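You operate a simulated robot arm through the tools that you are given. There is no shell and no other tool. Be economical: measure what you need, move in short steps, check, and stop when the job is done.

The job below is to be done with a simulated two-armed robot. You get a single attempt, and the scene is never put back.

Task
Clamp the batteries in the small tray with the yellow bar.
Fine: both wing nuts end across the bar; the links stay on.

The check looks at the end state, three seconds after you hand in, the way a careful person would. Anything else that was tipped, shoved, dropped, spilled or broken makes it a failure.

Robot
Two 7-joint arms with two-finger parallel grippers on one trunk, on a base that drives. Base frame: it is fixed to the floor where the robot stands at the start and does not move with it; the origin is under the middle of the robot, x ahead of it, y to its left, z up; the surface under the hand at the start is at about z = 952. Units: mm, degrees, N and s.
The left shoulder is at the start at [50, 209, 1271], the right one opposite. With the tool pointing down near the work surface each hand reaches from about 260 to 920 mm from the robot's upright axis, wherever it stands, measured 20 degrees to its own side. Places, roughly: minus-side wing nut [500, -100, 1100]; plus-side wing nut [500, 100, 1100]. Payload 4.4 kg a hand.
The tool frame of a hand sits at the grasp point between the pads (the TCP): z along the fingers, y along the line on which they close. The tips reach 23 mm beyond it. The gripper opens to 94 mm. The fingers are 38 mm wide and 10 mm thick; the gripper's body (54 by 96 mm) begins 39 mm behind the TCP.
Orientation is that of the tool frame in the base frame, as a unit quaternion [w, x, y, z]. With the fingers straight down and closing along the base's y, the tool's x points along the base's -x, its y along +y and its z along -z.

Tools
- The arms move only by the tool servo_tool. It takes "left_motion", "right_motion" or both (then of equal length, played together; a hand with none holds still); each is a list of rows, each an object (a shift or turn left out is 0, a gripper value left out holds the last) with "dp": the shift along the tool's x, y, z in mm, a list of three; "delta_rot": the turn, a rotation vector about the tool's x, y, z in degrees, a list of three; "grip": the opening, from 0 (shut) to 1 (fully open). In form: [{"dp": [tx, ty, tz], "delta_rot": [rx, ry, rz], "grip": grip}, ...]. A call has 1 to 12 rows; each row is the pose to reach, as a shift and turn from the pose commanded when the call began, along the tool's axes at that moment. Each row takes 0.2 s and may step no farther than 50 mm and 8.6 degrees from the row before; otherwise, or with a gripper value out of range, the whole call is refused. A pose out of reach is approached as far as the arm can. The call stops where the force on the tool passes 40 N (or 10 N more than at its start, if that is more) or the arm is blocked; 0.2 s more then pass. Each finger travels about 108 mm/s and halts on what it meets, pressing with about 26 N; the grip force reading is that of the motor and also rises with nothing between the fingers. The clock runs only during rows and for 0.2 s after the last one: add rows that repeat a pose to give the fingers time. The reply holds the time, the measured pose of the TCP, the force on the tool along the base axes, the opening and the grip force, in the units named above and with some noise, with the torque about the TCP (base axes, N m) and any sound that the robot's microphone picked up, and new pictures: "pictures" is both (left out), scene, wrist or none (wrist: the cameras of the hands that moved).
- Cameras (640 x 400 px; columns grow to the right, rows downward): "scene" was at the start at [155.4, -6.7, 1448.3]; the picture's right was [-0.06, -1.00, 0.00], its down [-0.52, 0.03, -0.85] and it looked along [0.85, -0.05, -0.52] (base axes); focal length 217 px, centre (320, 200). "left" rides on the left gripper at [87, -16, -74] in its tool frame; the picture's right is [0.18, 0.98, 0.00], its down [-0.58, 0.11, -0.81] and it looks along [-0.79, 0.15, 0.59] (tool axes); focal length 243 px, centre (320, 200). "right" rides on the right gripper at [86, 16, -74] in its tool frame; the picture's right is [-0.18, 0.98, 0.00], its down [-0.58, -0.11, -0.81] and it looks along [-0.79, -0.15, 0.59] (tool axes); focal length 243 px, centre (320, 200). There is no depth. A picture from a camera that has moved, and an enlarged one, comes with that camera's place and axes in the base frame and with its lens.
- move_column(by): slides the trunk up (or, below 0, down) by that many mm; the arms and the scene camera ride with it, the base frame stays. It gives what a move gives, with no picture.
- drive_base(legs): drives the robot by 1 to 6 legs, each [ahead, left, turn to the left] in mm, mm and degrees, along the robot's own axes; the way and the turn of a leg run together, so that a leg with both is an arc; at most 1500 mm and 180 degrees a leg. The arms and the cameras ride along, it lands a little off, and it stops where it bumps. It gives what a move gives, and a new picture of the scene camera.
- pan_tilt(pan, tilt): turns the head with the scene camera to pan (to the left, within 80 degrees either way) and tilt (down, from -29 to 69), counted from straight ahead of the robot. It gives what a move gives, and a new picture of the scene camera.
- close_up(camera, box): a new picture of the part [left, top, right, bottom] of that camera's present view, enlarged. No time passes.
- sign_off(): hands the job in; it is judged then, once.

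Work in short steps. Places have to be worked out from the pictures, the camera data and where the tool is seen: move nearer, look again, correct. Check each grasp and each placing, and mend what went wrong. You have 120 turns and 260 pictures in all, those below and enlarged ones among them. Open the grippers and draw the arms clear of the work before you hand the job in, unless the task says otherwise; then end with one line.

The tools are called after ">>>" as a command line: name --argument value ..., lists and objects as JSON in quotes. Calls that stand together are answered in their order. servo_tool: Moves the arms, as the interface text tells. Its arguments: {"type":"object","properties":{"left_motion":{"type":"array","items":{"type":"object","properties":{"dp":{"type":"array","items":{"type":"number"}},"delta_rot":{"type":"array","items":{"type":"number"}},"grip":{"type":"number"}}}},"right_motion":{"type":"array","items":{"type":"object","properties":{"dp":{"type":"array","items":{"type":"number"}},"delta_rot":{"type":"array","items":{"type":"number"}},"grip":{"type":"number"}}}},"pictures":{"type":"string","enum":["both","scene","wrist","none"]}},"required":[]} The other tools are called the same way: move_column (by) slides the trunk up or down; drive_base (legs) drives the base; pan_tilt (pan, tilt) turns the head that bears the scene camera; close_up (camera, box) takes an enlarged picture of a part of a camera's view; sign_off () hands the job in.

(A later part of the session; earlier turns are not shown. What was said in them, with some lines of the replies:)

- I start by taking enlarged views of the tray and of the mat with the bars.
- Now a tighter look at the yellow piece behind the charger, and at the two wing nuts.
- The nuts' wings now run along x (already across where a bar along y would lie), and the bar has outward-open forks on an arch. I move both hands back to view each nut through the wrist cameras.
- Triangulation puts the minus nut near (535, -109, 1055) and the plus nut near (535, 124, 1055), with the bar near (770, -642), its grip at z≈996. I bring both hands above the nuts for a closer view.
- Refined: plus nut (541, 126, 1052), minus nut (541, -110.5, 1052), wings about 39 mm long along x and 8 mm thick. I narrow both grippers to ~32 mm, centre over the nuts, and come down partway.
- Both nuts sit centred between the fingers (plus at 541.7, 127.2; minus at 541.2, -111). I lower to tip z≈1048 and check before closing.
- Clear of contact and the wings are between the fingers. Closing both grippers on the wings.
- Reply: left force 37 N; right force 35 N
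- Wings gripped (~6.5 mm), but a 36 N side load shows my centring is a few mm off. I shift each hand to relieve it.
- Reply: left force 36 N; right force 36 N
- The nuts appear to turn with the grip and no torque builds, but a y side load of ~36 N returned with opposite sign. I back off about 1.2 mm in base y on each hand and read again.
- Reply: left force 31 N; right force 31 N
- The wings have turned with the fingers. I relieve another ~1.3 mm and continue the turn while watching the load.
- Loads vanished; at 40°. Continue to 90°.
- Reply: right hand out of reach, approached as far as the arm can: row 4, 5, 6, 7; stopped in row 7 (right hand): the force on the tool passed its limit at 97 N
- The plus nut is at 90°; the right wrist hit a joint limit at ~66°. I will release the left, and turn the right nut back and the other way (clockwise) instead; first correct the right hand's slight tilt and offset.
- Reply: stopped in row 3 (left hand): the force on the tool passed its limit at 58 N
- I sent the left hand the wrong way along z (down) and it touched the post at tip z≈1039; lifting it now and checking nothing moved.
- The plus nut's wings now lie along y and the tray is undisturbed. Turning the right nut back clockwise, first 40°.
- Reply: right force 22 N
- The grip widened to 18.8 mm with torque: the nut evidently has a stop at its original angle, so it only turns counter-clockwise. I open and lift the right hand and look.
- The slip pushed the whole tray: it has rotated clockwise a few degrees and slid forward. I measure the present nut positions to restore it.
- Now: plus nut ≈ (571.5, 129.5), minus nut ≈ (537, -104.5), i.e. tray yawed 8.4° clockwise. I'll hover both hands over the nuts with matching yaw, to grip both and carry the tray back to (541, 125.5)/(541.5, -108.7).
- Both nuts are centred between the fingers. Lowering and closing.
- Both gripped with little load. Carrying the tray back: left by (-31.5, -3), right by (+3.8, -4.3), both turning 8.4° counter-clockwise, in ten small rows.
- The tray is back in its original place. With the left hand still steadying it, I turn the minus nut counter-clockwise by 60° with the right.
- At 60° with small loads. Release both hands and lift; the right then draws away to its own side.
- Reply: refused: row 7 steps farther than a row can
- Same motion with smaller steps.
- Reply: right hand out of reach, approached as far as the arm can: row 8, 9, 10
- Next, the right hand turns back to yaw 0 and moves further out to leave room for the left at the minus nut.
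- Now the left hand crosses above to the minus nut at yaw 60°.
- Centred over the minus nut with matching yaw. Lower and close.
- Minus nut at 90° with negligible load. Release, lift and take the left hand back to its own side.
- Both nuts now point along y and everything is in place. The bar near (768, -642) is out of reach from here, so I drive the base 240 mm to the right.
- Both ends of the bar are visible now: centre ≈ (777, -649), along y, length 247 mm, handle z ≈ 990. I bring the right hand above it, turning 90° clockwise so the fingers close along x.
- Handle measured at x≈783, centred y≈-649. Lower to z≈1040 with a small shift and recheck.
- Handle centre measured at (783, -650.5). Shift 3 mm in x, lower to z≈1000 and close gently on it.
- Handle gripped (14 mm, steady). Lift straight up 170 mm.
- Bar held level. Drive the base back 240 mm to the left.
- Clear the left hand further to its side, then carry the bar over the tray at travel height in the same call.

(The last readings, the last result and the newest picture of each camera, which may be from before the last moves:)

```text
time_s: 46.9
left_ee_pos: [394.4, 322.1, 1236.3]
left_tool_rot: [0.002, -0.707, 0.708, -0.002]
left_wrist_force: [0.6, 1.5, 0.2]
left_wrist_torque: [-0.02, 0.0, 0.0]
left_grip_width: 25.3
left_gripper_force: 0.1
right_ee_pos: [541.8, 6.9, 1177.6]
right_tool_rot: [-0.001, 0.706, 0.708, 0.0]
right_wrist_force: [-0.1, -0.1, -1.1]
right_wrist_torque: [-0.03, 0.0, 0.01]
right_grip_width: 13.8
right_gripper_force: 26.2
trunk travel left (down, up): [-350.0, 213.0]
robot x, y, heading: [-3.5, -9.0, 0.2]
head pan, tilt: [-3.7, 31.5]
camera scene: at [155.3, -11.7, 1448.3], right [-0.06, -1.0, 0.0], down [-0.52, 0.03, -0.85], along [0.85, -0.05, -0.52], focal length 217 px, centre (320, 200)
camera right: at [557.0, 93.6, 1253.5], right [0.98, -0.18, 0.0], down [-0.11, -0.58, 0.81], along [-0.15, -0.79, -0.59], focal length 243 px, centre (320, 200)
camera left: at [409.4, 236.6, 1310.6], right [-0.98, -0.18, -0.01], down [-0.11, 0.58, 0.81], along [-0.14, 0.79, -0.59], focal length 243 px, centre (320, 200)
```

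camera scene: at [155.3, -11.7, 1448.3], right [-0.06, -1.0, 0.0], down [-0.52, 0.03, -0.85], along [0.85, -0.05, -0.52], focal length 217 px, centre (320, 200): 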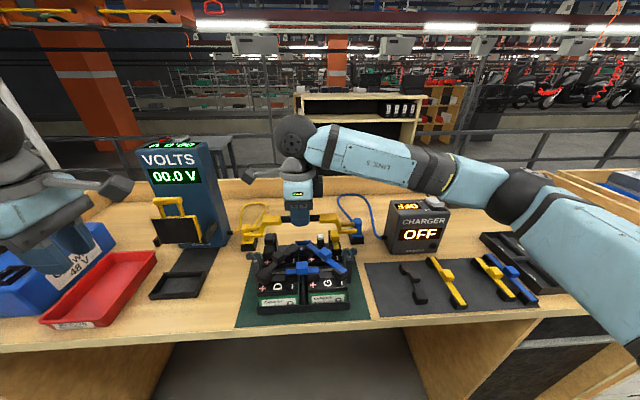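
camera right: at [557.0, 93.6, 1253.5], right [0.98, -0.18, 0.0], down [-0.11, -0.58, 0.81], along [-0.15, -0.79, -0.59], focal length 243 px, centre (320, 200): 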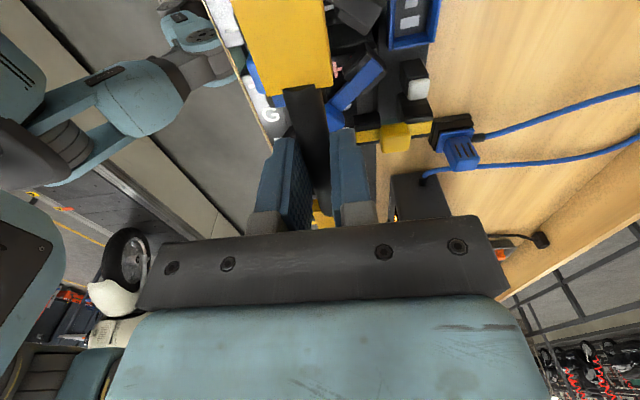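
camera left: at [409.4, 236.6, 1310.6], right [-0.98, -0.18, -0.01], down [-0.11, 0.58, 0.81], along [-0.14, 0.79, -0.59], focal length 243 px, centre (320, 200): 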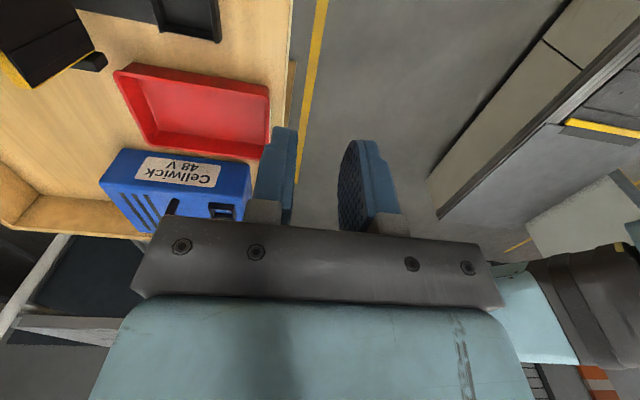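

>>> close_up --camera "scene" --box '[230, 190, 380, 290]'

>>> close_up --camera "scene" --box '[235, 205, 285, 285]'

>>> close_up --camera "scene" --box '[325, 205, 375, 285]'

```text
4.00 times, centred on (305, 240) of scene
camera zoom: at [155.3, -11.7, 1448.3], right [-0.06, -1.0, 0.0], down [-0.52, 0.03, -0.85], along [0.85, -0.05, -0.52], focal length 868 px, centre (380, 40)
```

zoom: 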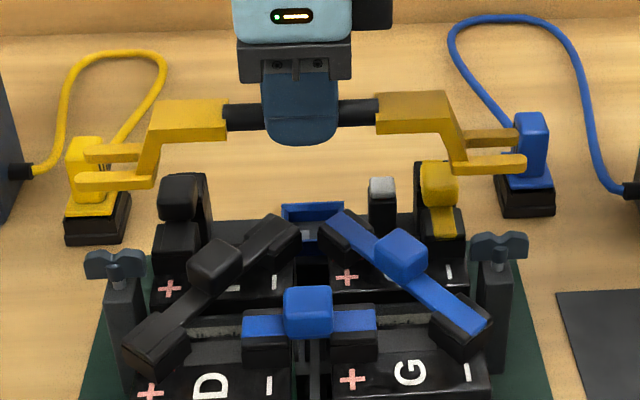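

```text
5.00 times, centred on (260, 245) of scene
camera zoom: at [155.3, -11.7, 1448.3], right [-0.06, -1.0, 0.0], down [-0.52, 0.03, -0.85], along [0.85, -0.05, -0.52], focal length 1086 px, centre (620, -25)
```

zoom: 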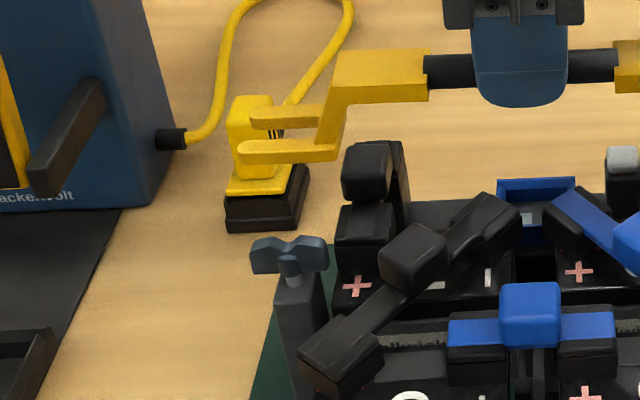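

```text
5.00 times, centred on (350, 245) of scene
camera zoom: at [155.3, -11.7, 1448.3], right [-0.06, -1.0, 0.0], down [-0.52, 0.03, -0.85], along [0.85, -0.05, -0.52], focal length 1086 px, centre (170, -25)
```

zoom: 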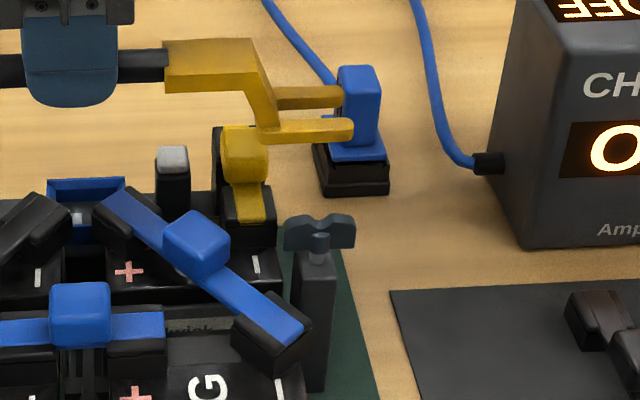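

Measured: bar midpoint y≈6.1 vs. nuts' midpoint 7.2; level. Shift +1 mm and lower until the forks are just above the wings.

>>> servo_tool --right_motion '[{"dp": [1, 0, 15]}, {"dp": [1, 0, 30]}, {"dp": [1, 0, 45]}, {"dp": [1, 0, 56]}, {"dp": [1, 0, 56]}]' --pictures "none"

>>> close_up --camera "scene" --box '[230, 210, 380, 300]'

>>> close_up --camera "scene" --box '[240, 230, 290, 265]'

>>> close_up --camera "scene" --box '[325, 225, 375, 260]'

```text
time_s: 48.0
left_ee_pos: [393.2, 322.7, 1236.5]
left_tool_rot: [0.003, -0.707, 0.707, -0.003]
left_wrist_force: [-0.6, 0.3, 0.8]
left_wrist_torque: [0.03, 0.02, 0.04]
left_grip_width: 25.3
left_gripper_force: 0.1
right_ee_pos: [538.6, 7.2, 1119.9]
right_tool_rot: [0.0, 0.706, 0.709, 0.0]
right_wrist_force: [1.0, 0.0, -0.6]
right_wrist_torque: [-0.01, -0.02, 0.0]
right_grip_width: 13.9
right_gripper_force: 26.0
trunk travel left (down, up): [-350.0, 213.0]
robot x, y, heading: [2.0, -7.4, 0.1]
head pan, tilt: [-3.7, 31.5]
```

```text
4.27 times, centred on (305, 255) of scene
camera zoom: at [155.4, -12.3, 1448.3], right [-0.06, -1.0, 0.0], down [-0.52, 0.03, -0.85], along [0.85, -0.05, -0.52], focal length 926 px, centre (384, -35)
```

zoom: 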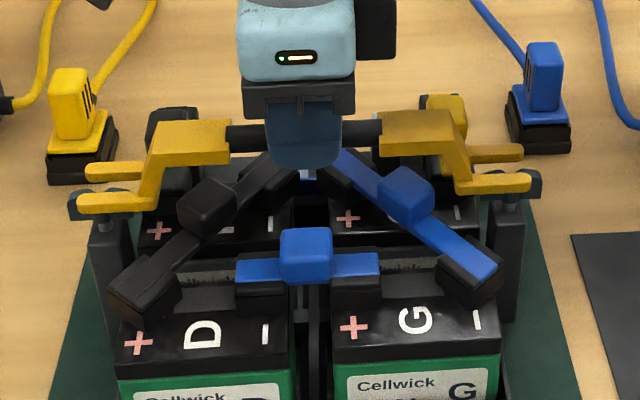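

```text
11.43 times, centred on (265, 248) of scene
camera zoom: at [155.4, -12.3, 1448.3], right [-0.06, -1.0, 0.0], down [-0.52, 0.03, -0.85], along [0.85, -0.05, -0.52], focal length 2481 px, centre (949, -343)
```

zoom: 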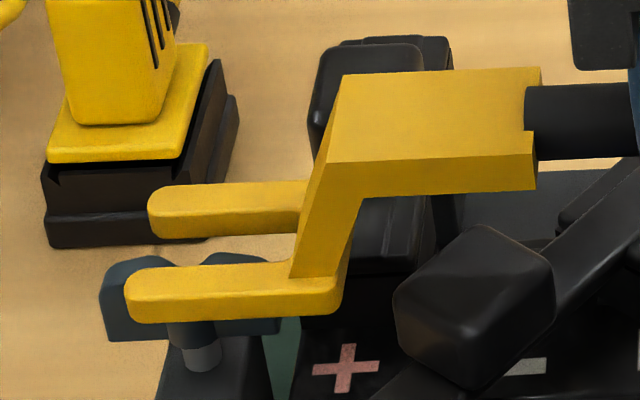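

```text
11.43 times, centred on (350, 242) of scene
camera zoom: at [155.4, -12.3, 1448.3], right [-0.06, -1.0, 0.0], down [-0.52, 0.03, -0.85], along [0.85, -0.05, -0.52], focal length 2481 px, centre (-23, -286)
```

zoom: 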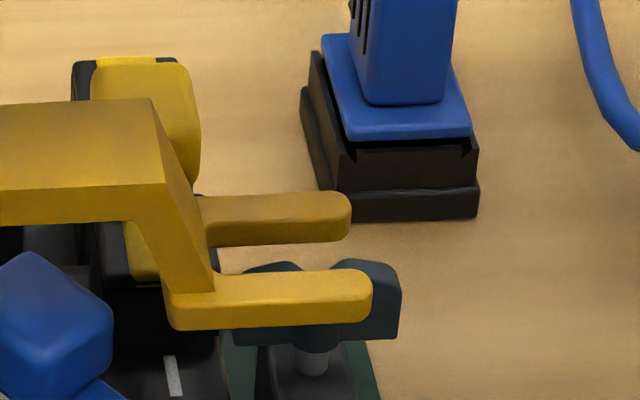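

Fork overhang is balanced in y (≈7 mm each side); averaging the readings, x is ~1.5 mm short of the studs. I shift +1.5 mm in x and lower slowly, letting the force limit guard.

>>> servo_tool --right_motion '[{"dp": [0, 1.5, 0]}, {"dp": [0, 1.5, 4]}, {"dp": [0, 1.5, 8]}, {"dp": [0, 1.5, 12]}, {"dp": [0, 1.5, 12]}]' --pictures "none"

>>> close_up --camera "scene" --box '[240, 230, 290, 265]'

>>> close_up --camera "scene" --box '[325, 225, 375, 260]'

```text
time_s: 49.2
left_ee_pos: [393.3, 322.1, 1237.0]
left_tool_rot: [0.003, -0.707, 0.707, -0.003]
left_wrist_force: [0.5, 0.1, 0.3]
left_wrist_torque: [-0.02, 0.01, 0.01]
left_grip_width: 25.4
left_gripper_force: 0.0
right_ee_pos: [541.3, 7.2, 1109.3]
right_tool_rot: [-0.001, 0.706, 0.709, -0.001]
right_wrist_force: [-0.3, -0.2, -1.3]
right_wrist_torque: [-0.01, 0.02, 0.02]
right_grip_width: 14.0
right_gripper_force: 26.8
trunk travel left (down, up): [-350.0, 213.0]
robot x, y, heading: [-0.0, -4.3, 0.0]
head pan, tilt: [-3.7, 31.5]
```

```text
11.43 times, centred on (265, 248) of scene
camera zoom: at [155.5, -12.2, 1448.3], right [-0.06, -1.0, 0.0], down [-0.52, 0.03, -0.85], along [0.85, -0.05, -0.52], focal length 2481 px, centre (949, -343)
```

zoom: 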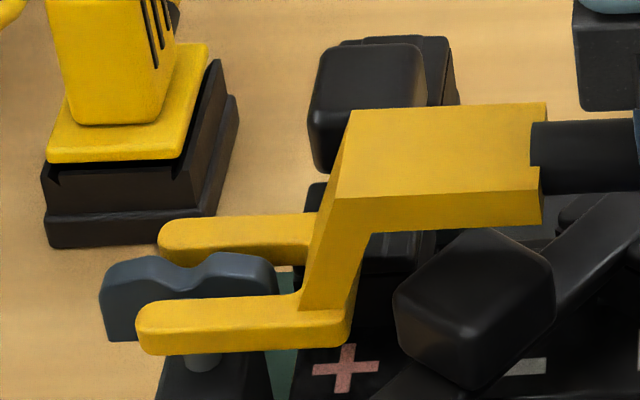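

```text
11.43 times, centred on (350, 242) of scene
camera zoom: at [155.5, -12.2, 1448.3], right [-0.06, -1.0, 0.0], down [-0.52, 0.03, -0.85], along [0.85, -0.05, -0.52], focal length 2481 px, centre (-23, -286)
```

zoom: 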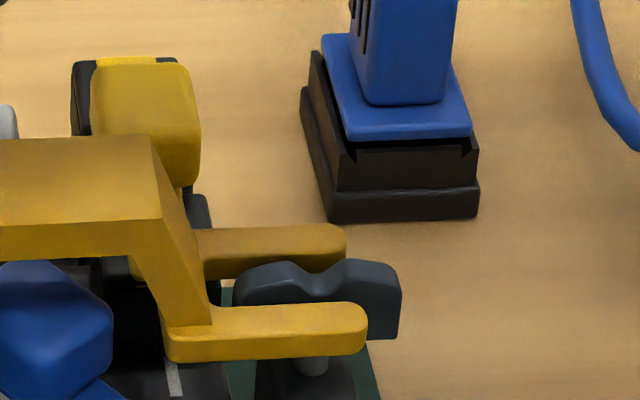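

The wings sit between the tines with no contact. Continue lowering in small rows toward the post tops (~20 mm more).

>>> servo_tool --right_motion '[{"dp": [0, 0, 3]}, {"dp": [0, 0, 6]}, {"dp": [0, 0, 9]}, {"dp": [0, 0, 12]}, {"dp": [0, 0, 12]}]' --pictures "none"

>>> close_up --camera "scene" --box '[240, 230, 290, 265]'

>>> close_up --camera "scene" --box '[325, 225, 375, 260]'

```text
time_s: 50.5
left_ee_pos: [394.2, 322.0, 1236.4]
left_tool_rot: [-0.002, 0.707, -0.707, 0.002]
left_wrist_force: [-0.1, -0.4, 0.0]
left_wrist_torque: [0.01, -0.01, 0.0]
left_grip_width: 25.3
left_gripper_force: 0.1
right_ee_pos: [540.3, 6.2, 1097.4]
right_tool_rot: [-0.001, 0.707, 0.708, 0.0]
right_wrist_force: [0.7, -0.1, -1.6]
right_wrist_torque: [-0.02, -0.01, -0.02]
right_grip_width: 14.2
right_gripper_force: 25.9
trunk travel left (down, up): [-350.0, 213.0]
robot x, y, heading: [1.9, -5.7, 0.3]
head pan, tilt: [-3.7, 31.5]
```

```text
11.43 times, centred on (265, 248) of scene
camera zoom: at [155.5, -12.3, 1448.3], right [-0.06, -1.0, 0.0], down [-0.52, 0.03, -0.85], along [0.85, -0.05, -0.52], focal length 2481 px, centre (949, -343)
```

zoom: 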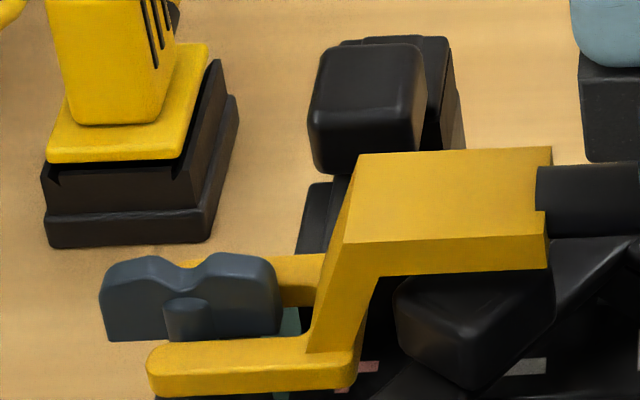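

```text
11.43 times, centred on (350, 242) of scene
camera zoom: at [155.5, -12.3, 1448.3], right [-0.06, -1.0, 0.0], down [-0.52, 0.03, -0.85], along [0.85, -0.05, -0.52], focal length 2481 px, centre (-23, -286)
```

zoom: 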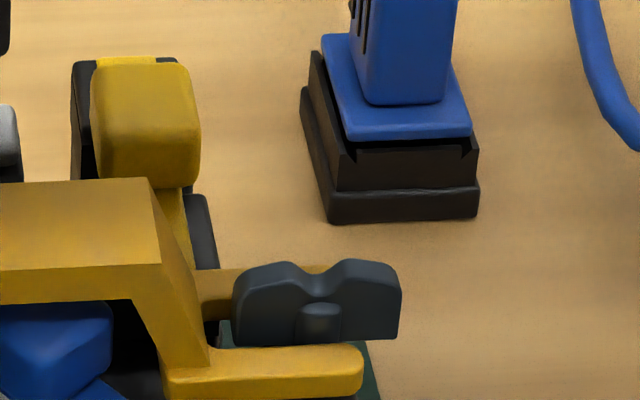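

Tines are past the wings' lower part, still no contact. Continue until the forks rest on the posts.

>>> servo_tool --right_motion '[{"dp": [0, 0, 2]}, {"dp": [0, 0, 4]}, {"dp": [0, 0, 6]}, {"dp": [0, 0, 8]}]' --pictures "none"

>>> close_up --camera "scene" --box '[240, 230, 290, 265]'

>>> close_up --camera "scene" --box '[325, 225, 375, 260]'

```text
time_s: 51.5
left_ee_pos: [393.4, 323.1, 1236.7]
left_tool_rot: [0.002, -0.706, 0.708, -0.003]
left_wrist_force: [0.1, 0.0, 0.3]
left_wrist_torque: [0.01, 0.03, -0.04]
left_grip_width: 25.5
left_gripper_force: 0.1
right_ee_pos: [541.9, 8.0, 1089.7]
right_tool_rot: [0.0, 0.706, 0.708, 0.001]
right_wrist_force: [1.8, 2.4, 11.7]
right_wrist_torque: [-0.19, 0.02, -0.02]
right_grip_width: 14.1
right_gripper_force: 25.9
trunk travel left (down, up): [-350.0, 213.0]
robot x, y, heading: [-2.1, -9.3, 0.2]
head pan, tilt: [-3.7, 31.5]
```

```text
11.43 times, centred on (265, 248) of scene
camera zoom: at [154.7, -12.0, 1448.7], right [-0.06, -1.0, 0.0], down [-0.52, 0.03, -0.85], along [0.85, -0.05, -0.52], focal length 2481 px, centre (949, -343)
```

zoom: 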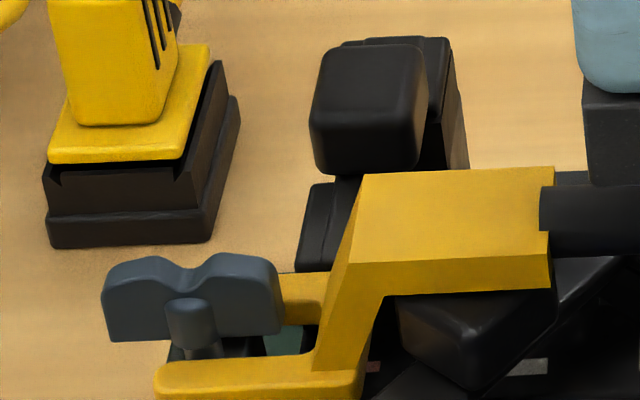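

```text
11.43 times, centred on (350, 242) of scene
camera zoom: at [154.7, -12.0, 1448.7], right [-0.06, -1.0, 0.0], down [-0.52, 0.03, -0.85], along [0.85, -0.05, -0.52], focal length 2481 px, centre (-23, -286)
```

zoom: 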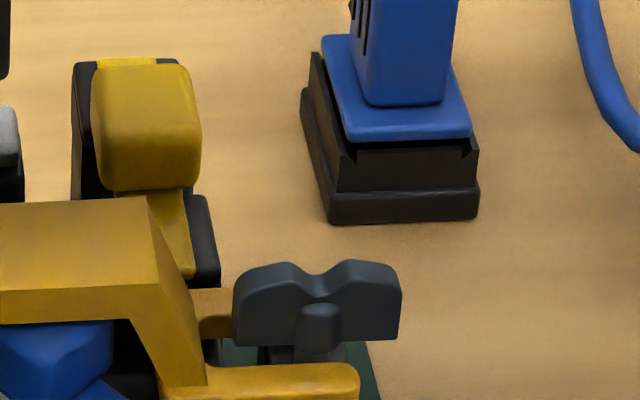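

A 12 N upward force at tine bottom ≈ 1041 matches the post tops. Check the whole picture before releasing.

>>> close_up --camera "scene" --box '[235, 225, 375, 315]'

>>> close_up --camera "scene" --box '[240, 245, 290, 280]'

>>> close_up --camera "scene" --box '[325, 240, 375, 275]'

```text
4.44 times, centred on (305, 270) of scene
camera zoom: at [154.7, -12.0, 1448.7], right [-0.06, -1.0, 0.0], down [-0.52, 0.03, -0.85], along [0.85, -0.05, -0.52], focal length 965 px, centre (387, -111)
```

zoom: 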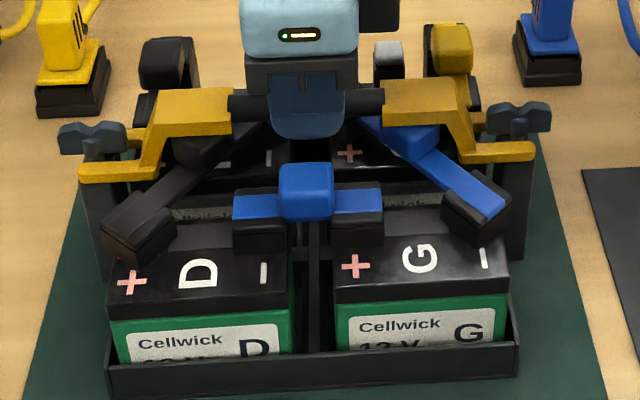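

```text
11.43 times, centred on (265, 262) of scene
camera zoom: at [154.7, -12.0, 1448.7], right [-0.06, -1.0, 0.0], down [-0.52, 0.03, -0.85], along [0.85, -0.05, -0.52], focal length 2481 px, centre (949, -514)
```

zoom: 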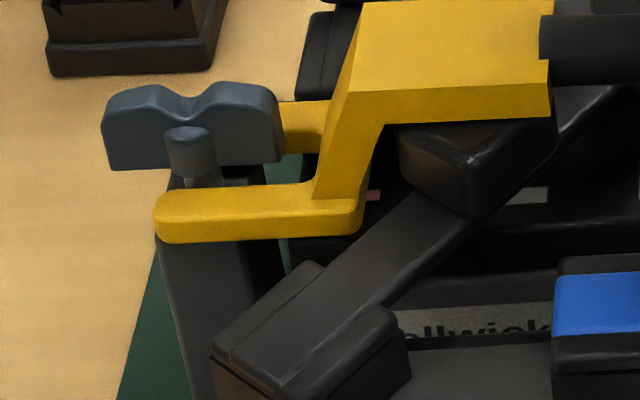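

```text
11.43 times, centred on (350, 258) of scene
camera zoom: at [154.7, -12.0, 1448.7], right [-0.06, -1.0, 0.0], down [-0.52, 0.03, -0.85], along [0.85, -0.05, -0.52], focal length 2481 px, centre (-23, -457)
```

zoom: 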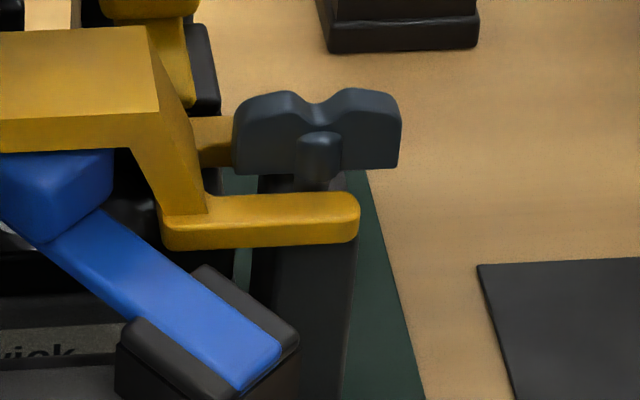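

Both forks lie seated round the studs under the raised wings. Release the handle, lift straight, and draw the right hand away.

>>> servo_tool --right_motion '[{"grip": 0.27}, {"grip": 0.27}, {"dp": [0, 0, -15]}, {"dp": [0, 0, -45]}, {"dp": [0, 0, -90]}, {"dp": [-20, 0, -125]}, {"dp": [-65, 0, -140]}, {"dp": [-112, 0, -150]}, {"dp": [-160, 0, -150]}, {"dp": [-208, 0, -150]}, {"dp": [-256, 0, -150]}, {"dp": [-304, 0, -150]}]' --pictures "none"

>>> close_up --camera "scene" --box '[235, 225, 375, 315]'

```text
time_s: 54.0
left_ee_pos: [393.0, 321.4, 1239.2]
left_tool_rot: [-0.003, 0.707, -0.707, 0.002]
left_wrist_force: [-0.4, -0.6, -0.5]
left_wrist_torque: [0.04, 0.01, 0.0]
left_grip_width: 25.7
left_gripper_force: 0.0
right_ee_pos: [538.7, -295.1, 1239.5]
right_tool_rot: [-0.001, 0.705, 0.709, 0.001]
right_wrist_force: [-0.5, 0.3, -0.7]
right_wrist_torque: [0.05, 0.0, 0.01]
right_grip_width: 25.4
right_gripper_force: 0.2
trunk travel left (down, up): [-350.0, 213.0]
robot x, y, heading: [-0.4, -4.8, -0.1]
head pan, tilt: [-3.7, 31.5]
```

```text
4.44 times, centred on (305, 270) of scene
camera zoom: at [154.6, -14.4, 1448.4], right [-0.06, -1.0, 0.0], down [-0.52, 0.03, -0.85], along [0.85, -0.05, -0.52], focal length 965 px, centre (387, -111)
```

zoom: 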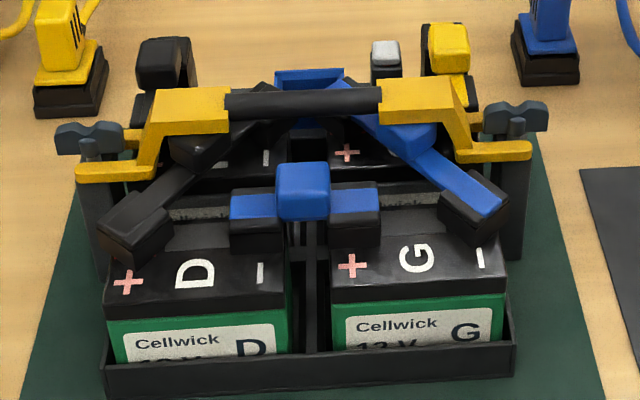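

The bar rests level on both posts, links untouched. Bring the left hand over the plus nut at yaw 90°.

>>> servo_tool --left_motion '[{"dp": [28, -21, 0]}, {"dp": [56, -42, 0]}, {"dp": [84, -64, 0]}, {"dp": [112, -85, 0]}, {"dp": [140, -106, 10]}, {"dp": [168, -127, 40]}, {"dp": [185, -140, 75]}, {"dp": [196, -148.5, 110]}, {"dp": [196, -148.5, 130]}]' --pictures "wrist"

>>> close_up --camera "left" --box '[220, 50, 420, 170]'

>>> close_up --camera "scene" --box '[235, 225, 375, 315]'

```text
time_s: 56.0
left_ee_pos: [543.3, 126.5, 1107.3]
left_tool_rot: [0.002, -0.706, 0.708, -0.002]
left_wrist_force: [-0.4, 1.1, -0.1]
left_wrist_torque: [0.0, -0.05, 0.0]
left_grip_width: 25.3
left_gripper_force: 0.1
right_ee_pos: [539.4, -292.9, 1238.8]
right_tool_rot: [-0.001, 0.706, 0.708, -0.001]
right_wrist_force: [0.1, 0.9, -0.9]
right_wrist_torque: [0.02, 0.01, -0.01]
right_grip_width: 25.6
right_gripper_force: 0.0
trunk travel left (down, up): [-350.0, 213.0]
robot x, y, heading: [-3.2, -5.1, 0.2]
head pan, tilt: [-3.7, 31.5]
camera left: at [559.4, 39.8, 1181.8], right [-0.98, -0.18, -0.01], down [-0.11, 0.58, 0.81], along [-0.14, 0.79, -0.59], focal length 243 px, centre (320, 200)
```

left: 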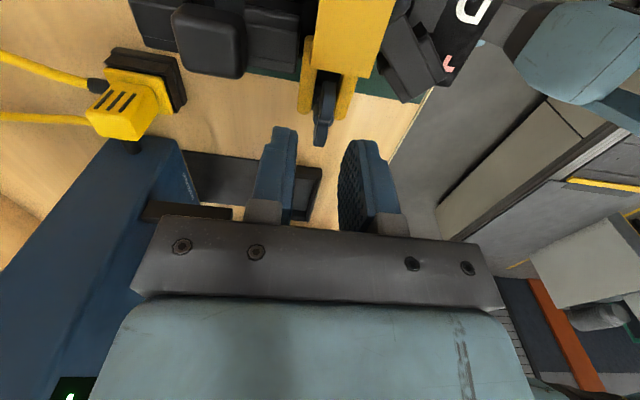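

```text
3.20 times, centred on (320, 110) of left
camera zoom: at [559.4, 39.8, 1181.8], right [-0.98, -0.18, -0.01], down [-0.11, 0.58, 0.81], along [-0.14, 0.79, -0.59], focal length 776 px, centre (320, 488)
```

zoom: 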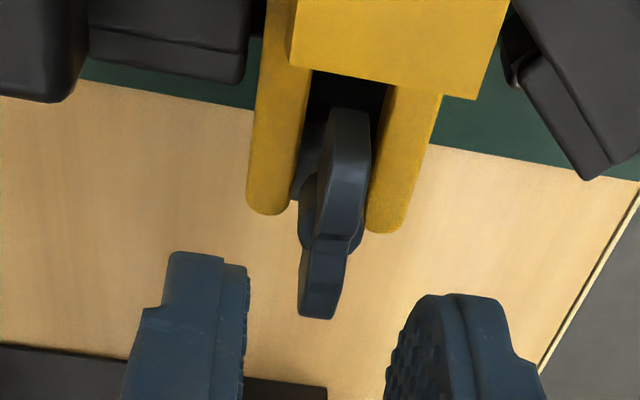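

```text
4.44 times, centred on (305, 270) of scene
camera zoom: at [155.3, -11.8, 1448.4], right [-0.06, -1.0, 0.0], down [-0.52, 0.03, -0.85], along [0.85, -0.05, -0.52], focal length 965 px, centre (387, -111)
```

zoom: 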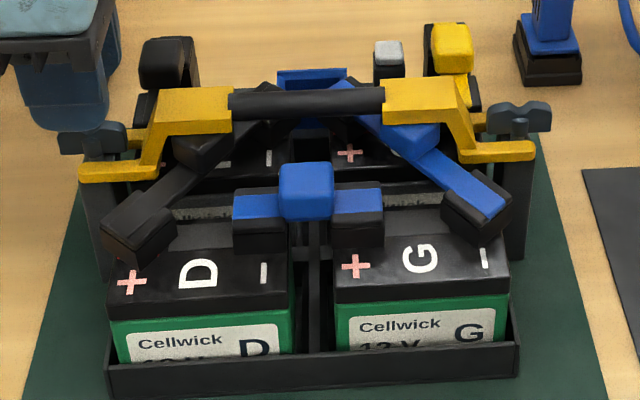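

The wing sits centred in the fork and between my fingers. Lower to tip z≈1053 (just above the tines) and close.

>>> servo_tool --left_motion '[{"dp": [0, 0, 12]}, {"dp": [0, 0, 24]}, {"dp": [0, 0, 31]}, {"dp": [0, 0, 31], "grip": 0}, {"dp": [0, 0, 31], "grip": 0}, {"dp": [0, 0, 31], "grip": 0}]' --pictures "wrist"

>>> close_up --camera "left" --box '[250, 50, 390, 160]'

```text
time_s: 57.5
left_ee_pos: [543.1, 126.4, 1076.8]
left_tool_rot: [-0.002, 0.707, -0.707, 0.002]
left_wrist_force: [-4.0, 0.4, -0.4]
left_wrist_torque: [0.06, 0.16, -0.07]
left_grip_width: 6.3
left_gripper_force: 26.1
right_ee_pos: [538.7, -293.8, 1239.9]
right_tool_rot: [0.0, 0.706, 0.708, 0.0]
right_wrist_force: [-0.6, 0.2, -0.7]
right_wrist_torque: [0.0, 0.03, -0.03]
right_grip_width: 25.3
right_gripper_force: 0.0
trunk travel left (down, up): [-350.0, 213.0]
robot x, y, heading: [3.2, -6.7, 0.0]
head pan, tilt: [-3.7, 31.5]
camera left: at [558.7, 39.4, 1151.6], right [-0.98, -0.18, -0.01], down [-0.11, 0.58, 0.81], along [-0.14, 0.79, -0.59], focal length 243 px, centre (320, 200)
```

left: 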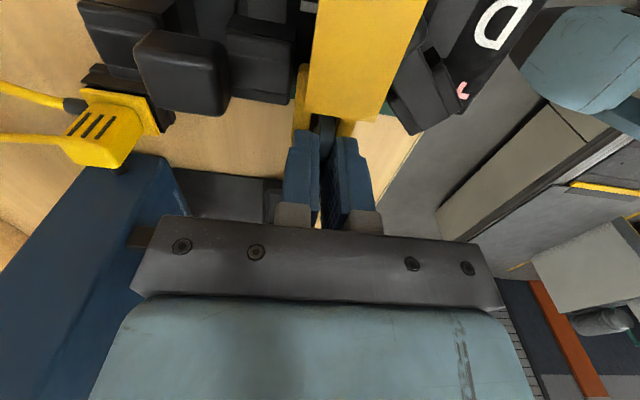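

```text
3.64 times, centred on (320, 105) of left
camera zoom: at [558.7, 39.4, 1151.6], right [-0.98, -0.18, -0.01], down [-0.11, 0.58, 0.81], along [-0.14, 0.79, -0.59], focal length 882 px, centre (320, 546)
```

zoom: 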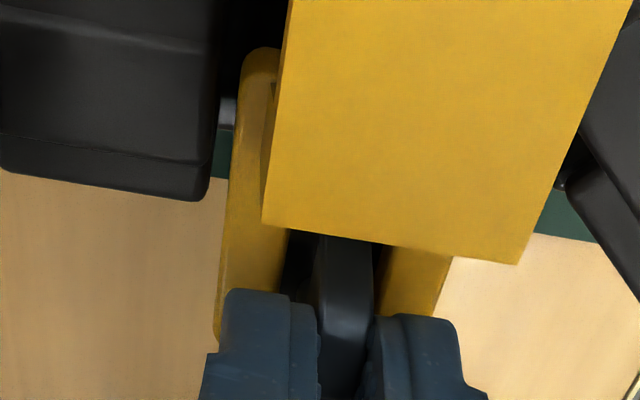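

Gripped with almost no load. Turn clockwise, first 48°.

>>> servo_tool --left_motion '[{"delta_rot": [0, 0, 8]}, {"delta_rot": [0, 0, 16]}, {"delta_rot": [0, 0, 24]}, {"delta_rot": [0, 0, 32]}, {"delta_rot": [0, 0, 40]}, {"delta_rot": [0, 0, 48]}]' --pictures "none"

```text
time_s: 58.9
left_ee_pos: [544.5, 125.1, 1079.5]
left_tool_rot: [0.002, -0.357, 0.934, -0.001]
left_wrist_force: [-0.6, -3.4, -7.1]
left_wrist_torque: [0.07, -0.02, 0.03]
left_grip_width: 6.1
left_gripper_force: 26.0
right_ee_pos: [540.6, -292.5, 1239.2]
right_tool_rot: [-0.001, 0.705, 0.709, 0.0]
right_wrist_force: [0.0, 0.3, -0.4]
right_wrist_torque: [-0.01, 0.01, 0.0]
right_grip_width: 25.3
right_gripper_force: 0.1
trunk travel left (down, up): [-350.0, 213.0]
robot x, y, heading: [-2.8, -8.0, 0.2]
head pan, tilt: [-3.7, 31.5]
```

>>> servo_tool --left_motion '[{"delta_rot": [0, 0, 8]}, {"delta_rot": [0, 0, 16]}, {"delta_rot": [0, 0, 24]}, {"delta_rot": [0, 0, 30]}]' --pictures "none"

>>> close_up --camera "scene" --box '[235, 225, 375, 315]'

```text
time_s: 59.9
left_ee_pos: [543.6, 127.2, 1078.1]
left_tool_rot: [0.003, -0.104, 0.995, -0.001]
left_wrist_force: [-1.5, -2.3, -5.4]
left_wrist_torque: [-0.14, 0.63, 0.04]
left_grip_width: 6.1
left_gripper_force: 26.0
right_ee_pos: [540.1, -292.4, 1240.3]
right_tool_rot: [-0.001, 0.706, 0.709, 0.0]
right_wrist_force: [0.3, -0.3, 0.0]
right_wrist_torque: [-0.03, -0.02, 0.03]
right_grip_width: 25.2
right_gripper_force: 0.0
trunk travel left (down, up): [-350.0, 213.0]
robot x, y, heading: [-2.8, -8.3, 0.3]
head pan, tilt: [-3.7, 31.5]
```

```text
4.44 times, centred on (305, 270) of scene
camera zoom: at [156.1, -12.3, 1448.2], right [-0.06, -1.0, 0.0], down [-0.52, 0.03, -0.85], along [0.85, -0.05, -0.52], focal length 965 px, centre (387, -111)
```

zoom: 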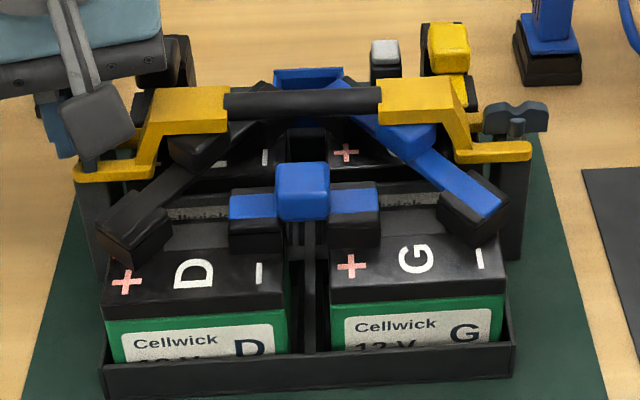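

At 12° remaining with low torque. Turn 9° more, gently, short of the stop.

>>> servo_tool --left_motion '[{"delta_rot": [0, 0, 3]}, {"delta_rot": [0, 0, 6]}, {"delta_rot": [0, 0, 9]}, {"delta_rot": [0, 0, 9]}]' --pictures "none"

```text
time_s: 60.9
left_ee_pos: [543.4, 125.5, 1079.3]
left_tool_rot: [0.003, -0.026, 1.0, 0.0]
left_wrist_force: [-0.2, 0.6, -4.4]
left_wrist_torque: [-0.04, 0.35, -0.01]
left_grip_width: 6.1
left_gripper_force: 25.7
right_ee_pos: [540.4, -292.8, 1239.8]
right_tool_rot: [-0.001, 0.706, 0.708, 0.0]
right_wrist_force: [-0.3, 0.7, -0.8]
right_wrist_torque: [-0.01, -0.01, -0.02]
right_grip_width: 25.0
right_gripper_force: 0.1
trunk travel left (down, up): [-350.0, 213.0]
robot x, y, heading: [2.3, -7.3, 0.3]
head pan, tilt: [-3.7, 31.5]
```

Plus nut is now across the bar (3°). Release, lift, and move the left hand over the minus nut at yaw 90° while the right backs further off.

>>> servo_tool --left_motion '[{"grip": 0.27}, {"grip": 0.27}, {"dp": [0, 0, -30]}, {"dp": [0, 0, -70]}, {"dp": [0, 0, -100]}, {"dp": [0, 0, -100], "delta_rot": [0, 0, -8.5]}, {"dp": [0, -40, -100], "delta_rot": [0, 0, -17]}, {"dp": [0, -80, -100], "delta_rot": [0, 0, -25.5]}, {"dp": [0, -120, -100], "delta_rot": [0, 0, -34]}, {"dp": [0, -160, -100], "delta_rot": [0, 0, -42.5]}, {"dp": [0, -200, -100], "delta_rot": [0, 0, -51]}, {"dp": [0, -234, -100], "delta_rot": [0, 0, -59]}]' --right_motion '[{"dp": [-20, 0, -10]}, {"dp": [-50, 0, -10]}, {"dp": [-80, 0, -20]}, {"dp": [-110, 0, -20]}, {"dp": [-140, 0, -20]}, {"dp": [-140, 0, -20]}, {"dp": [-140, 0, -20]}, {"dp": [-140, 0, -20]}, {"dp": [-140, 0, -20]}, {"dp": [-140, 0, -20]}, {"dp": [-140, 0, -20]}, {"dp": [-140, 0, -20]}]' --pictures "none"

>>> close_up --camera "scene" --box '[235, 225, 375, 315]'

```text
time_s: 63.5
left_ee_pos: [555.4, -108.9, 1178.4]
left_tool_rot: [0.003, -0.517, 0.856, -0.002]
left_wrist_force: [-0.7, -0.2, 0.1]
left_wrist_torque: [-0.01, 0.0, 0.01]
left_grip_width: 25.5
left_gripper_force: 0.1
right_ee_pos: [540.6, -438.1, 1259.2]
right_tool_rot: [-0.001, 0.706, 0.708, 0.0]
right_wrist_force: [-0.1, -0.6, 0.1]
right_wrist_torque: [0.04, -0.02, 0.0]
right_grip_width: 25.8
right_gripper_force: 0.1
trunk travel left (down, up): [-350.0, 213.0]
robot x, y, heading: [-1.0, -11.0, -0.2]
head pan, tilt: [-3.7, 31.5]
```

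```text
4.44 times, centred on (305, 270) of scene
camera zoom: at [155.4, -13.9, 1448.3], right [-0.06, -1.0, 0.0], down [-0.52, 0.03, -0.85], along [0.85, -0.05, -0.52], focal length 965 px, centre (387, -111)
```

zoom: 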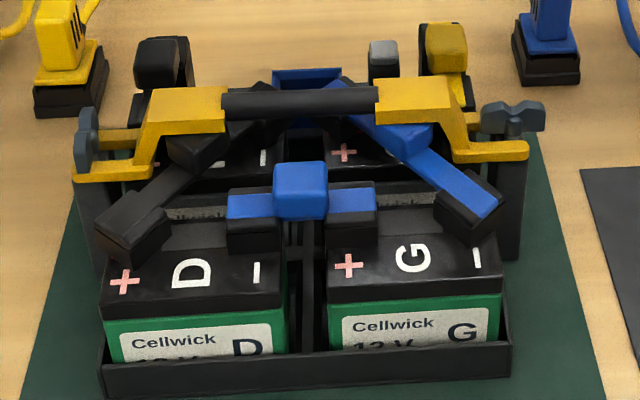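

Plus nut confirmed across. Align the left hand over the minus nut (yaw 90°, z≈1107).

>>> servo_tool --left_motion '[{"dp": [1.5, 3, 10], "delta_rot": [0, 0, -7]}, {"dp": [3, 6, 25], "delta_rot": [0, 0, -14]}, {"dp": [4.5, 9, 45], "delta_rot": [0, 0, -21]}, {"dp": [5.6, 11.7, 60], "delta_rot": [0, 0, -27.7]}, {"dp": [5.6, 11.7, 71], "delta_rot": [0, 0, -27.7]}]' --pictures "none"

>>> close_up --camera "left" --box '[220, 50, 420, 170]'

```text
time_s: 64.7
left_ee_pos: [541.9, -107.1, 1107.7]
left_tool_rot: [0.002, -0.706, 0.708, -0.001]
left_wrist_force: [0.4, 0.4, -0.8]
left_wrist_torque: [0.01, 0.02, -0.01]
left_grip_width: 25.5
left_gripper_force: 0.0
right_ee_pos: [541.3, -437.1, 1259.8]
right_tool_rot: [-0.001, 0.706, 0.708, -0.001]
right_wrist_force: [0.4, -0.1, 0.6]
right_wrist_torque: [0.01, 0.0, -0.01]
right_grip_width: 25.3
right_gripper_force: 0.0
trunk travel left (down, up): [-350.0, 213.0]
robot x, y, heading: [-1.4, -5.8, 0.1]
head pan, tilt: [-3.7, 31.5]
```

```text
3.20 times, centred on (320, 110) of left
camera zoom: at [558.6, -192.7, 1183.0], right [-0.98, -0.18, -0.01], down [-0.11, 0.58, 0.81], along [-0.14, 0.79, -0.59], focal length 776 px, centre (320, 488)
```

zoom: 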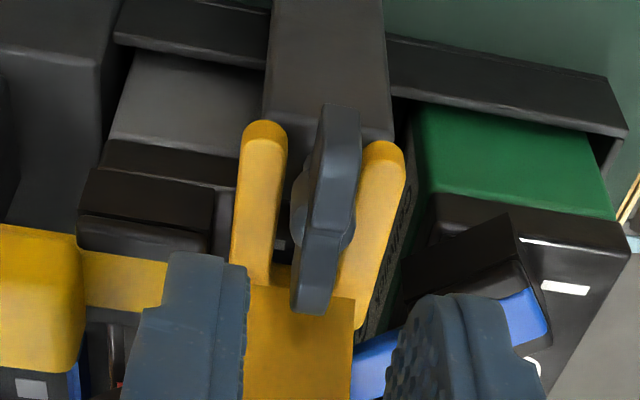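

Centred likewise. Lower and close on the minus wing.

>>> servo_tool --left_motion '[{"dp": [0, 0, 12]}, {"dp": [0, 0, 24]}, {"dp": [0, 0, 31]}, {"dp": [0, 0, 31], "grip": 0}, {"dp": [0, 0, 31], "grip": 0}, {"dp": [0, 0, 31], "grip": 0}]' --pictures "none"

>>> close_up --camera "left" --box '[250, 50, 390, 160]'

```text
time_s: 66.0
left_ee_pos: [541.5, -107.7, 1077.6]
left_tool_rot: [0.002, -0.706, 0.709, -0.003]
left_wrist_force: [2.1, -0.4, 0.5]
left_wrist_torque: [-0.18, 0.03, 0.01]
left_grip_width: 6.2
left_gripper_force: 26.2
right_ee_pos: [542.3, -435.7, 1260.2]
right_tool_rot: [-0.002, 0.705, 0.709, 0.0]
right_wrist_force: [-0.3, 0.4, 0.7]
right_wrist_torque: [-0.04, -0.02, -0.02]
right_grip_width: 25.2
right_gripper_force: 0.0
trunk travel left (down, up): [-350.0, 213.0]
robot x, y, heading: [-0.5, -6.1, 0.3]
head pan, tilt: [-3.7, 31.5]
```

```text
3.64 times, centred on (320, 105) of left
camera zoom: at [558.0, -194.1, 1152.7], right [-0.98, -0.18, -0.01], down [-0.11, 0.58, 0.81], along [-0.14, 0.79, -0.59], focal length 882 px, centre (320, 546)
```

zoom: 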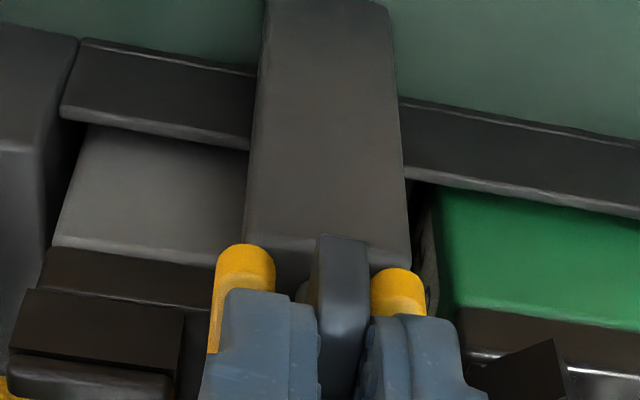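

Gripped cleanly. Turn clockwise 48°, then check.

>>> servo_tool --left_motion '[{"delta_rot": [0, 0, 8]}, {"delta_rot": [0, 0, 16]}, {"delta_rot": [0, 0, 24]}, {"delta_rot": [0, 0, 32]}, {"delta_rot": [0, 0, 40]}, {"delta_rot": [0, 0, 48]}]' --pictures "none"

```text
time_s: 67.5
left_ee_pos: [542.4, -106.9, 1078.6]
left_tool_rot: [0.003, -0.354, 0.935, -0.001]
left_wrist_force: [3.1, -4.3, 9.9]
left_wrist_torque: [-0.41, 0.3, 0.03]
left_grip_width: 6.4
left_gripper_force: 25.3
right_ee_pos: [540.6, -436.6, 1259.4]
right_tool_rot: [0.0, 0.706, 0.708, 0.0]
right_wrist_force: [1.1, -0.1, 0.3]
right_wrist_torque: [-0.04, -0.02, 0.02]
right_grip_width: 25.3
right_gripper_force: 0.1
trunk travel left (down, up): [-350.0, 213.0]
robot x, y, heading: [3.2, -6.4, 0.2]
head pan, tilt: [-3.7, 31.5]
```

>>> servo_tool --left_motion '[{"delta_rot": [0, 0, 8]}, {"delta_rot": [0, 0, 16]}, {"delta_rot": [0, 0, 24]}, {"delta_rot": [0, 0, 30]}]' --pictures "none"

```text
time_s: 68.5
left_ee_pos: [541.9, -106.6, 1079.2]
left_tool_rot: [0.004, -0.101, 0.995, -0.001]
left_wrist_force: [8.2, -1.5, 18.1]
left_wrist_torque: [-0.06, -0.28, 0.0]
left_grip_width: 6.2
left_gripper_force: 26.2
right_ee_pos: [540.6, -435.9, 1260.8]
right_tool_rot: [0.0, 0.706, 0.708, -0.001]
right_wrist_force: [-0.6, 0.6, -0.2]
right_wrist_torque: [0.02, 0.02, -0.02]
right_grip_width: 25.4
right_gripper_force: 0.0
trunk travel left (down, up): [-350.0, 213.0]
robot x, y, heading: [-1.1, -6.6, 0.3]
head pan, tilt: [-3.7, 31.5]
```

Torque stays low; a small upward load, so I raise 1 mm while finishing the last 9°.

>>> servo_tool --left_motion '[{"dp": [0, 0, -1], "delta_rot": [0, 0, 3]}, {"dp": [0, 0, -1], "delta_rot": [0, 0, 6]}, {"dp": [0, 0, -1], "delta_rot": [0, 0, 9]}, {"dp": [0, 0, -1], "delta_rot": [0, 0, 9]}]' --pictures "none"

```text
time_s: 69.5
left_ee_pos: [541.9, -108.0, 1078.1]
left_tool_rot: [0.003, -0.024, 1.0, 0.0]
left_wrist_force: [3.1, 6.6, 10.1]
left_wrist_torque: [0.04, 0.04, -0.02]
left_grip_width: 6.1
left_gripper_force: 25.8
right_ee_pos: [540.1, -435.4, 1261.0]
right_tool_rot: [0.0, 0.706, 0.709, 0.001]
right_wrist_force: [-0.3, 0.6, 0.2]
right_wrist_torque: [0.02, 0.02, -0.04]
right_grip_width: 25.5
right_gripper_force: 0.1
trunk travel left (down, up): [-350.0, 213.0]
robot x, y, heading: [3.8, -6.3, -0.1]
head pan, tilt: [-3.7, 31.5]
```

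Both across. Open, lift and take the left hand back to its own side high above the work.

>>> servo_tool --left_motion '[{"grip": 0.27}, {"grip": 0.27}, {"dp": [0, 0, -20]}, {"dp": [0, 0, -60]}, {"dp": [0, 0, -105]}, {"dp": [10, 40, -125]}, {"dp": [20, 85, -140]}, {"dp": [35, 130, -150]}, {"dp": [50, 175, -150]}, {"dp": [70, 220, -150]}, {"dp": [90, 265, -150]}, {"dp": [100, 310, -150], "grip": 0.6}]' --pictures "scene"

>>> close_up --camera "scene" --box '[235, 225, 375, 315]'

>>> close_up --camera "scene" --box '[240, 240, 290, 275]'

>>> close_up --camera "scene" --box '[325, 235, 375, 270]'

```text
time_s: 72.0
left_ee_pos: [426.2, 199.4, 1228.3]
left_tool_rot: [0.004, -0.023, 1.0, -0.001]
left_wrist_force: [-0.1, 0.1, -0.9]
left_wrist_torque: [-0.01, 0.0, 0.02]
left_grip_width: 56.1
left_gripper_force: 0.2
right_ee_pos: [540.0, -434.2, 1260.4]
right_tool_rot: [0.0, 0.706, 0.708, -0.001]
right_wrist_force: [-0.6, 0.6, 0.2]
right_wrist_torque: [-0.02, 0.02, 0.0]
right_grip_width: 25.3
right_gripper_force: 0.0
trunk travel left (down, up): [-350.0, 213.0]
robot x, y, heading: [1.5, -5.9, 0.4]
head pan, tilt: [-3.7, 31.5]
camera scene: at [154.5, -10.0, 1448.5], right [-0.06, -1.0, 0.0], down [-0.52, 0.03, -0.85], along [0.85, -0.05, -0.52], focal length 217 px, centre (320, 200)
```

scene: 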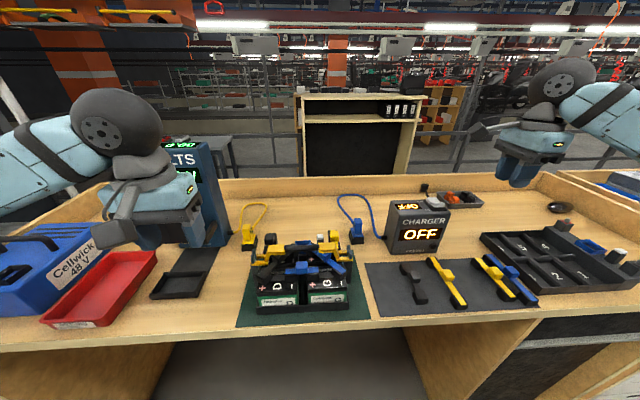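

```text
4.44 times, centred on (305, 270) of scene
camera zoom: at [154.5, -10.0, 1448.5], right [-0.06, -1.0, 0.0], down [-0.52, 0.03, -0.85], along [0.85, -0.05, -0.52], focal length 965 px, centre (387, -111)
```

zoom: 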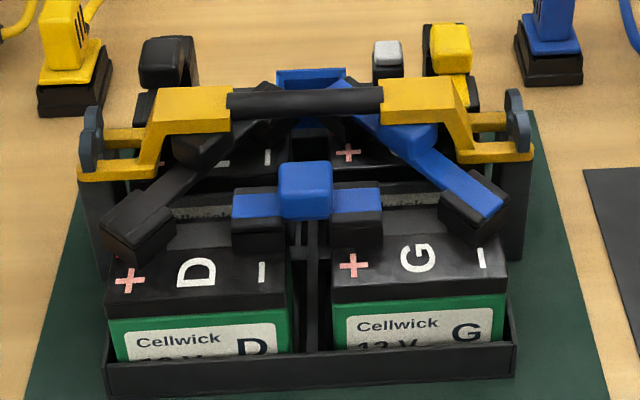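

```text
11.43 times, centred on (265, 258) of scene
camera zoom: at [154.5, -10.0, 1448.5], right [-0.06, -1.0, 0.0], down [-0.52, 0.03, -0.85], along [0.85, -0.05, -0.52], focal length 2481 px, centre (949, -457)
```

zoom: 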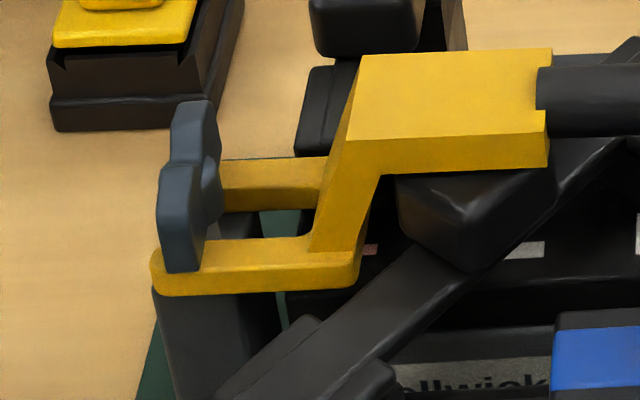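

```text
11.43 times, centred on (350, 252) of scene
camera zoom: at [154.5, -10.0, 1448.5], right [-0.06, -1.0, 0.0], down [-0.52, 0.03, -0.85], along [0.85, -0.05, -0.52], focal length 2481 px, centre (-23, -400)
```

zoom: 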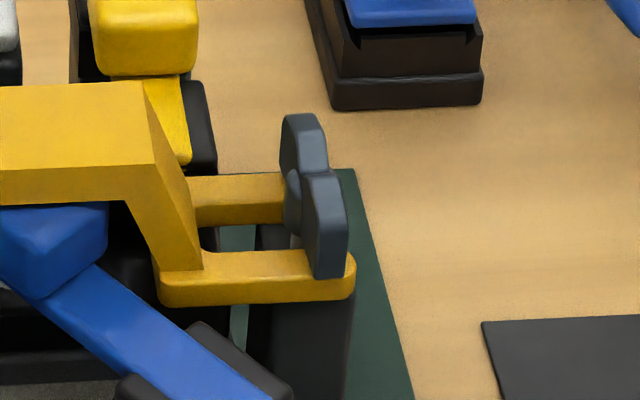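

Both wings lie across the forks of the seated bar, all links are on, and the tray is back in place. I open the right gripper fully, then hand in.

>>> servo_tool --left_motion '[{"dp": [0, 0, -10], "grip": 0.9}, {"dp": [0, 0, -30]}, {"dp": [0, 0, -30]}]' --right_motion '[{"grip": 0.9}, {"grip": 0.9}, {"grip": 0.9}]' --pictures "scene"

```text
time_s: 72.8
left_ee_pos: [426.0, 197.9, 1258.3]
left_tool_rot: [0.004, -0.023, 1.0, 0.0]
left_wrist_force: [0.0, -0.1, -0.8]
left_wrist_torque: [0.0, 0.03, 0.01]
left_grip_width: 84.6
left_gripper_force: 0.0
right_ee_pos: [542.2, -436.6, 1259.9]
right_tool_rot: [0.0, 0.706, 0.708, 0.0]
right_wrist_force: [-0.6, 0.8, -0.2]
right_wrist_torque: [-0.02, 0.01, 0.0]
right_grip_width: 84.7
right_gripper_force: 0.1
trunk travel left (down, up): [-350.0, 213.0]
robot x, y, heading: [-0.5, -7.4, 0.3]
head pan, tilt: [-3.7, 31.5]
camera scene: at [155.5, -12.3, 1448.3], right [-0.06, -1.0, 0.0], down [-0.52, 0.03, -0.85], along [0.85, -0.05, -0.52], focal length 217 px, centre (320, 200)
```

scene: 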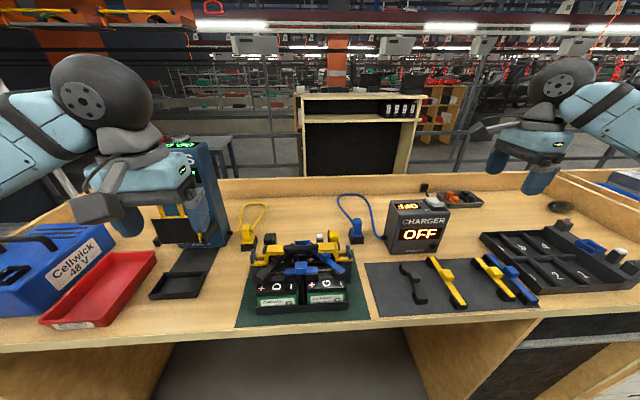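

Everything is in place with both hands clear and open; handing in.

>>> sign_off

```text
The job is handed in.
```

The yellow bar is seated on both posts, both wing nuts lie across it and the links are still on; I knocked the tray about 8° round while turning a nut and put it back to within about 3 mm of where it was.
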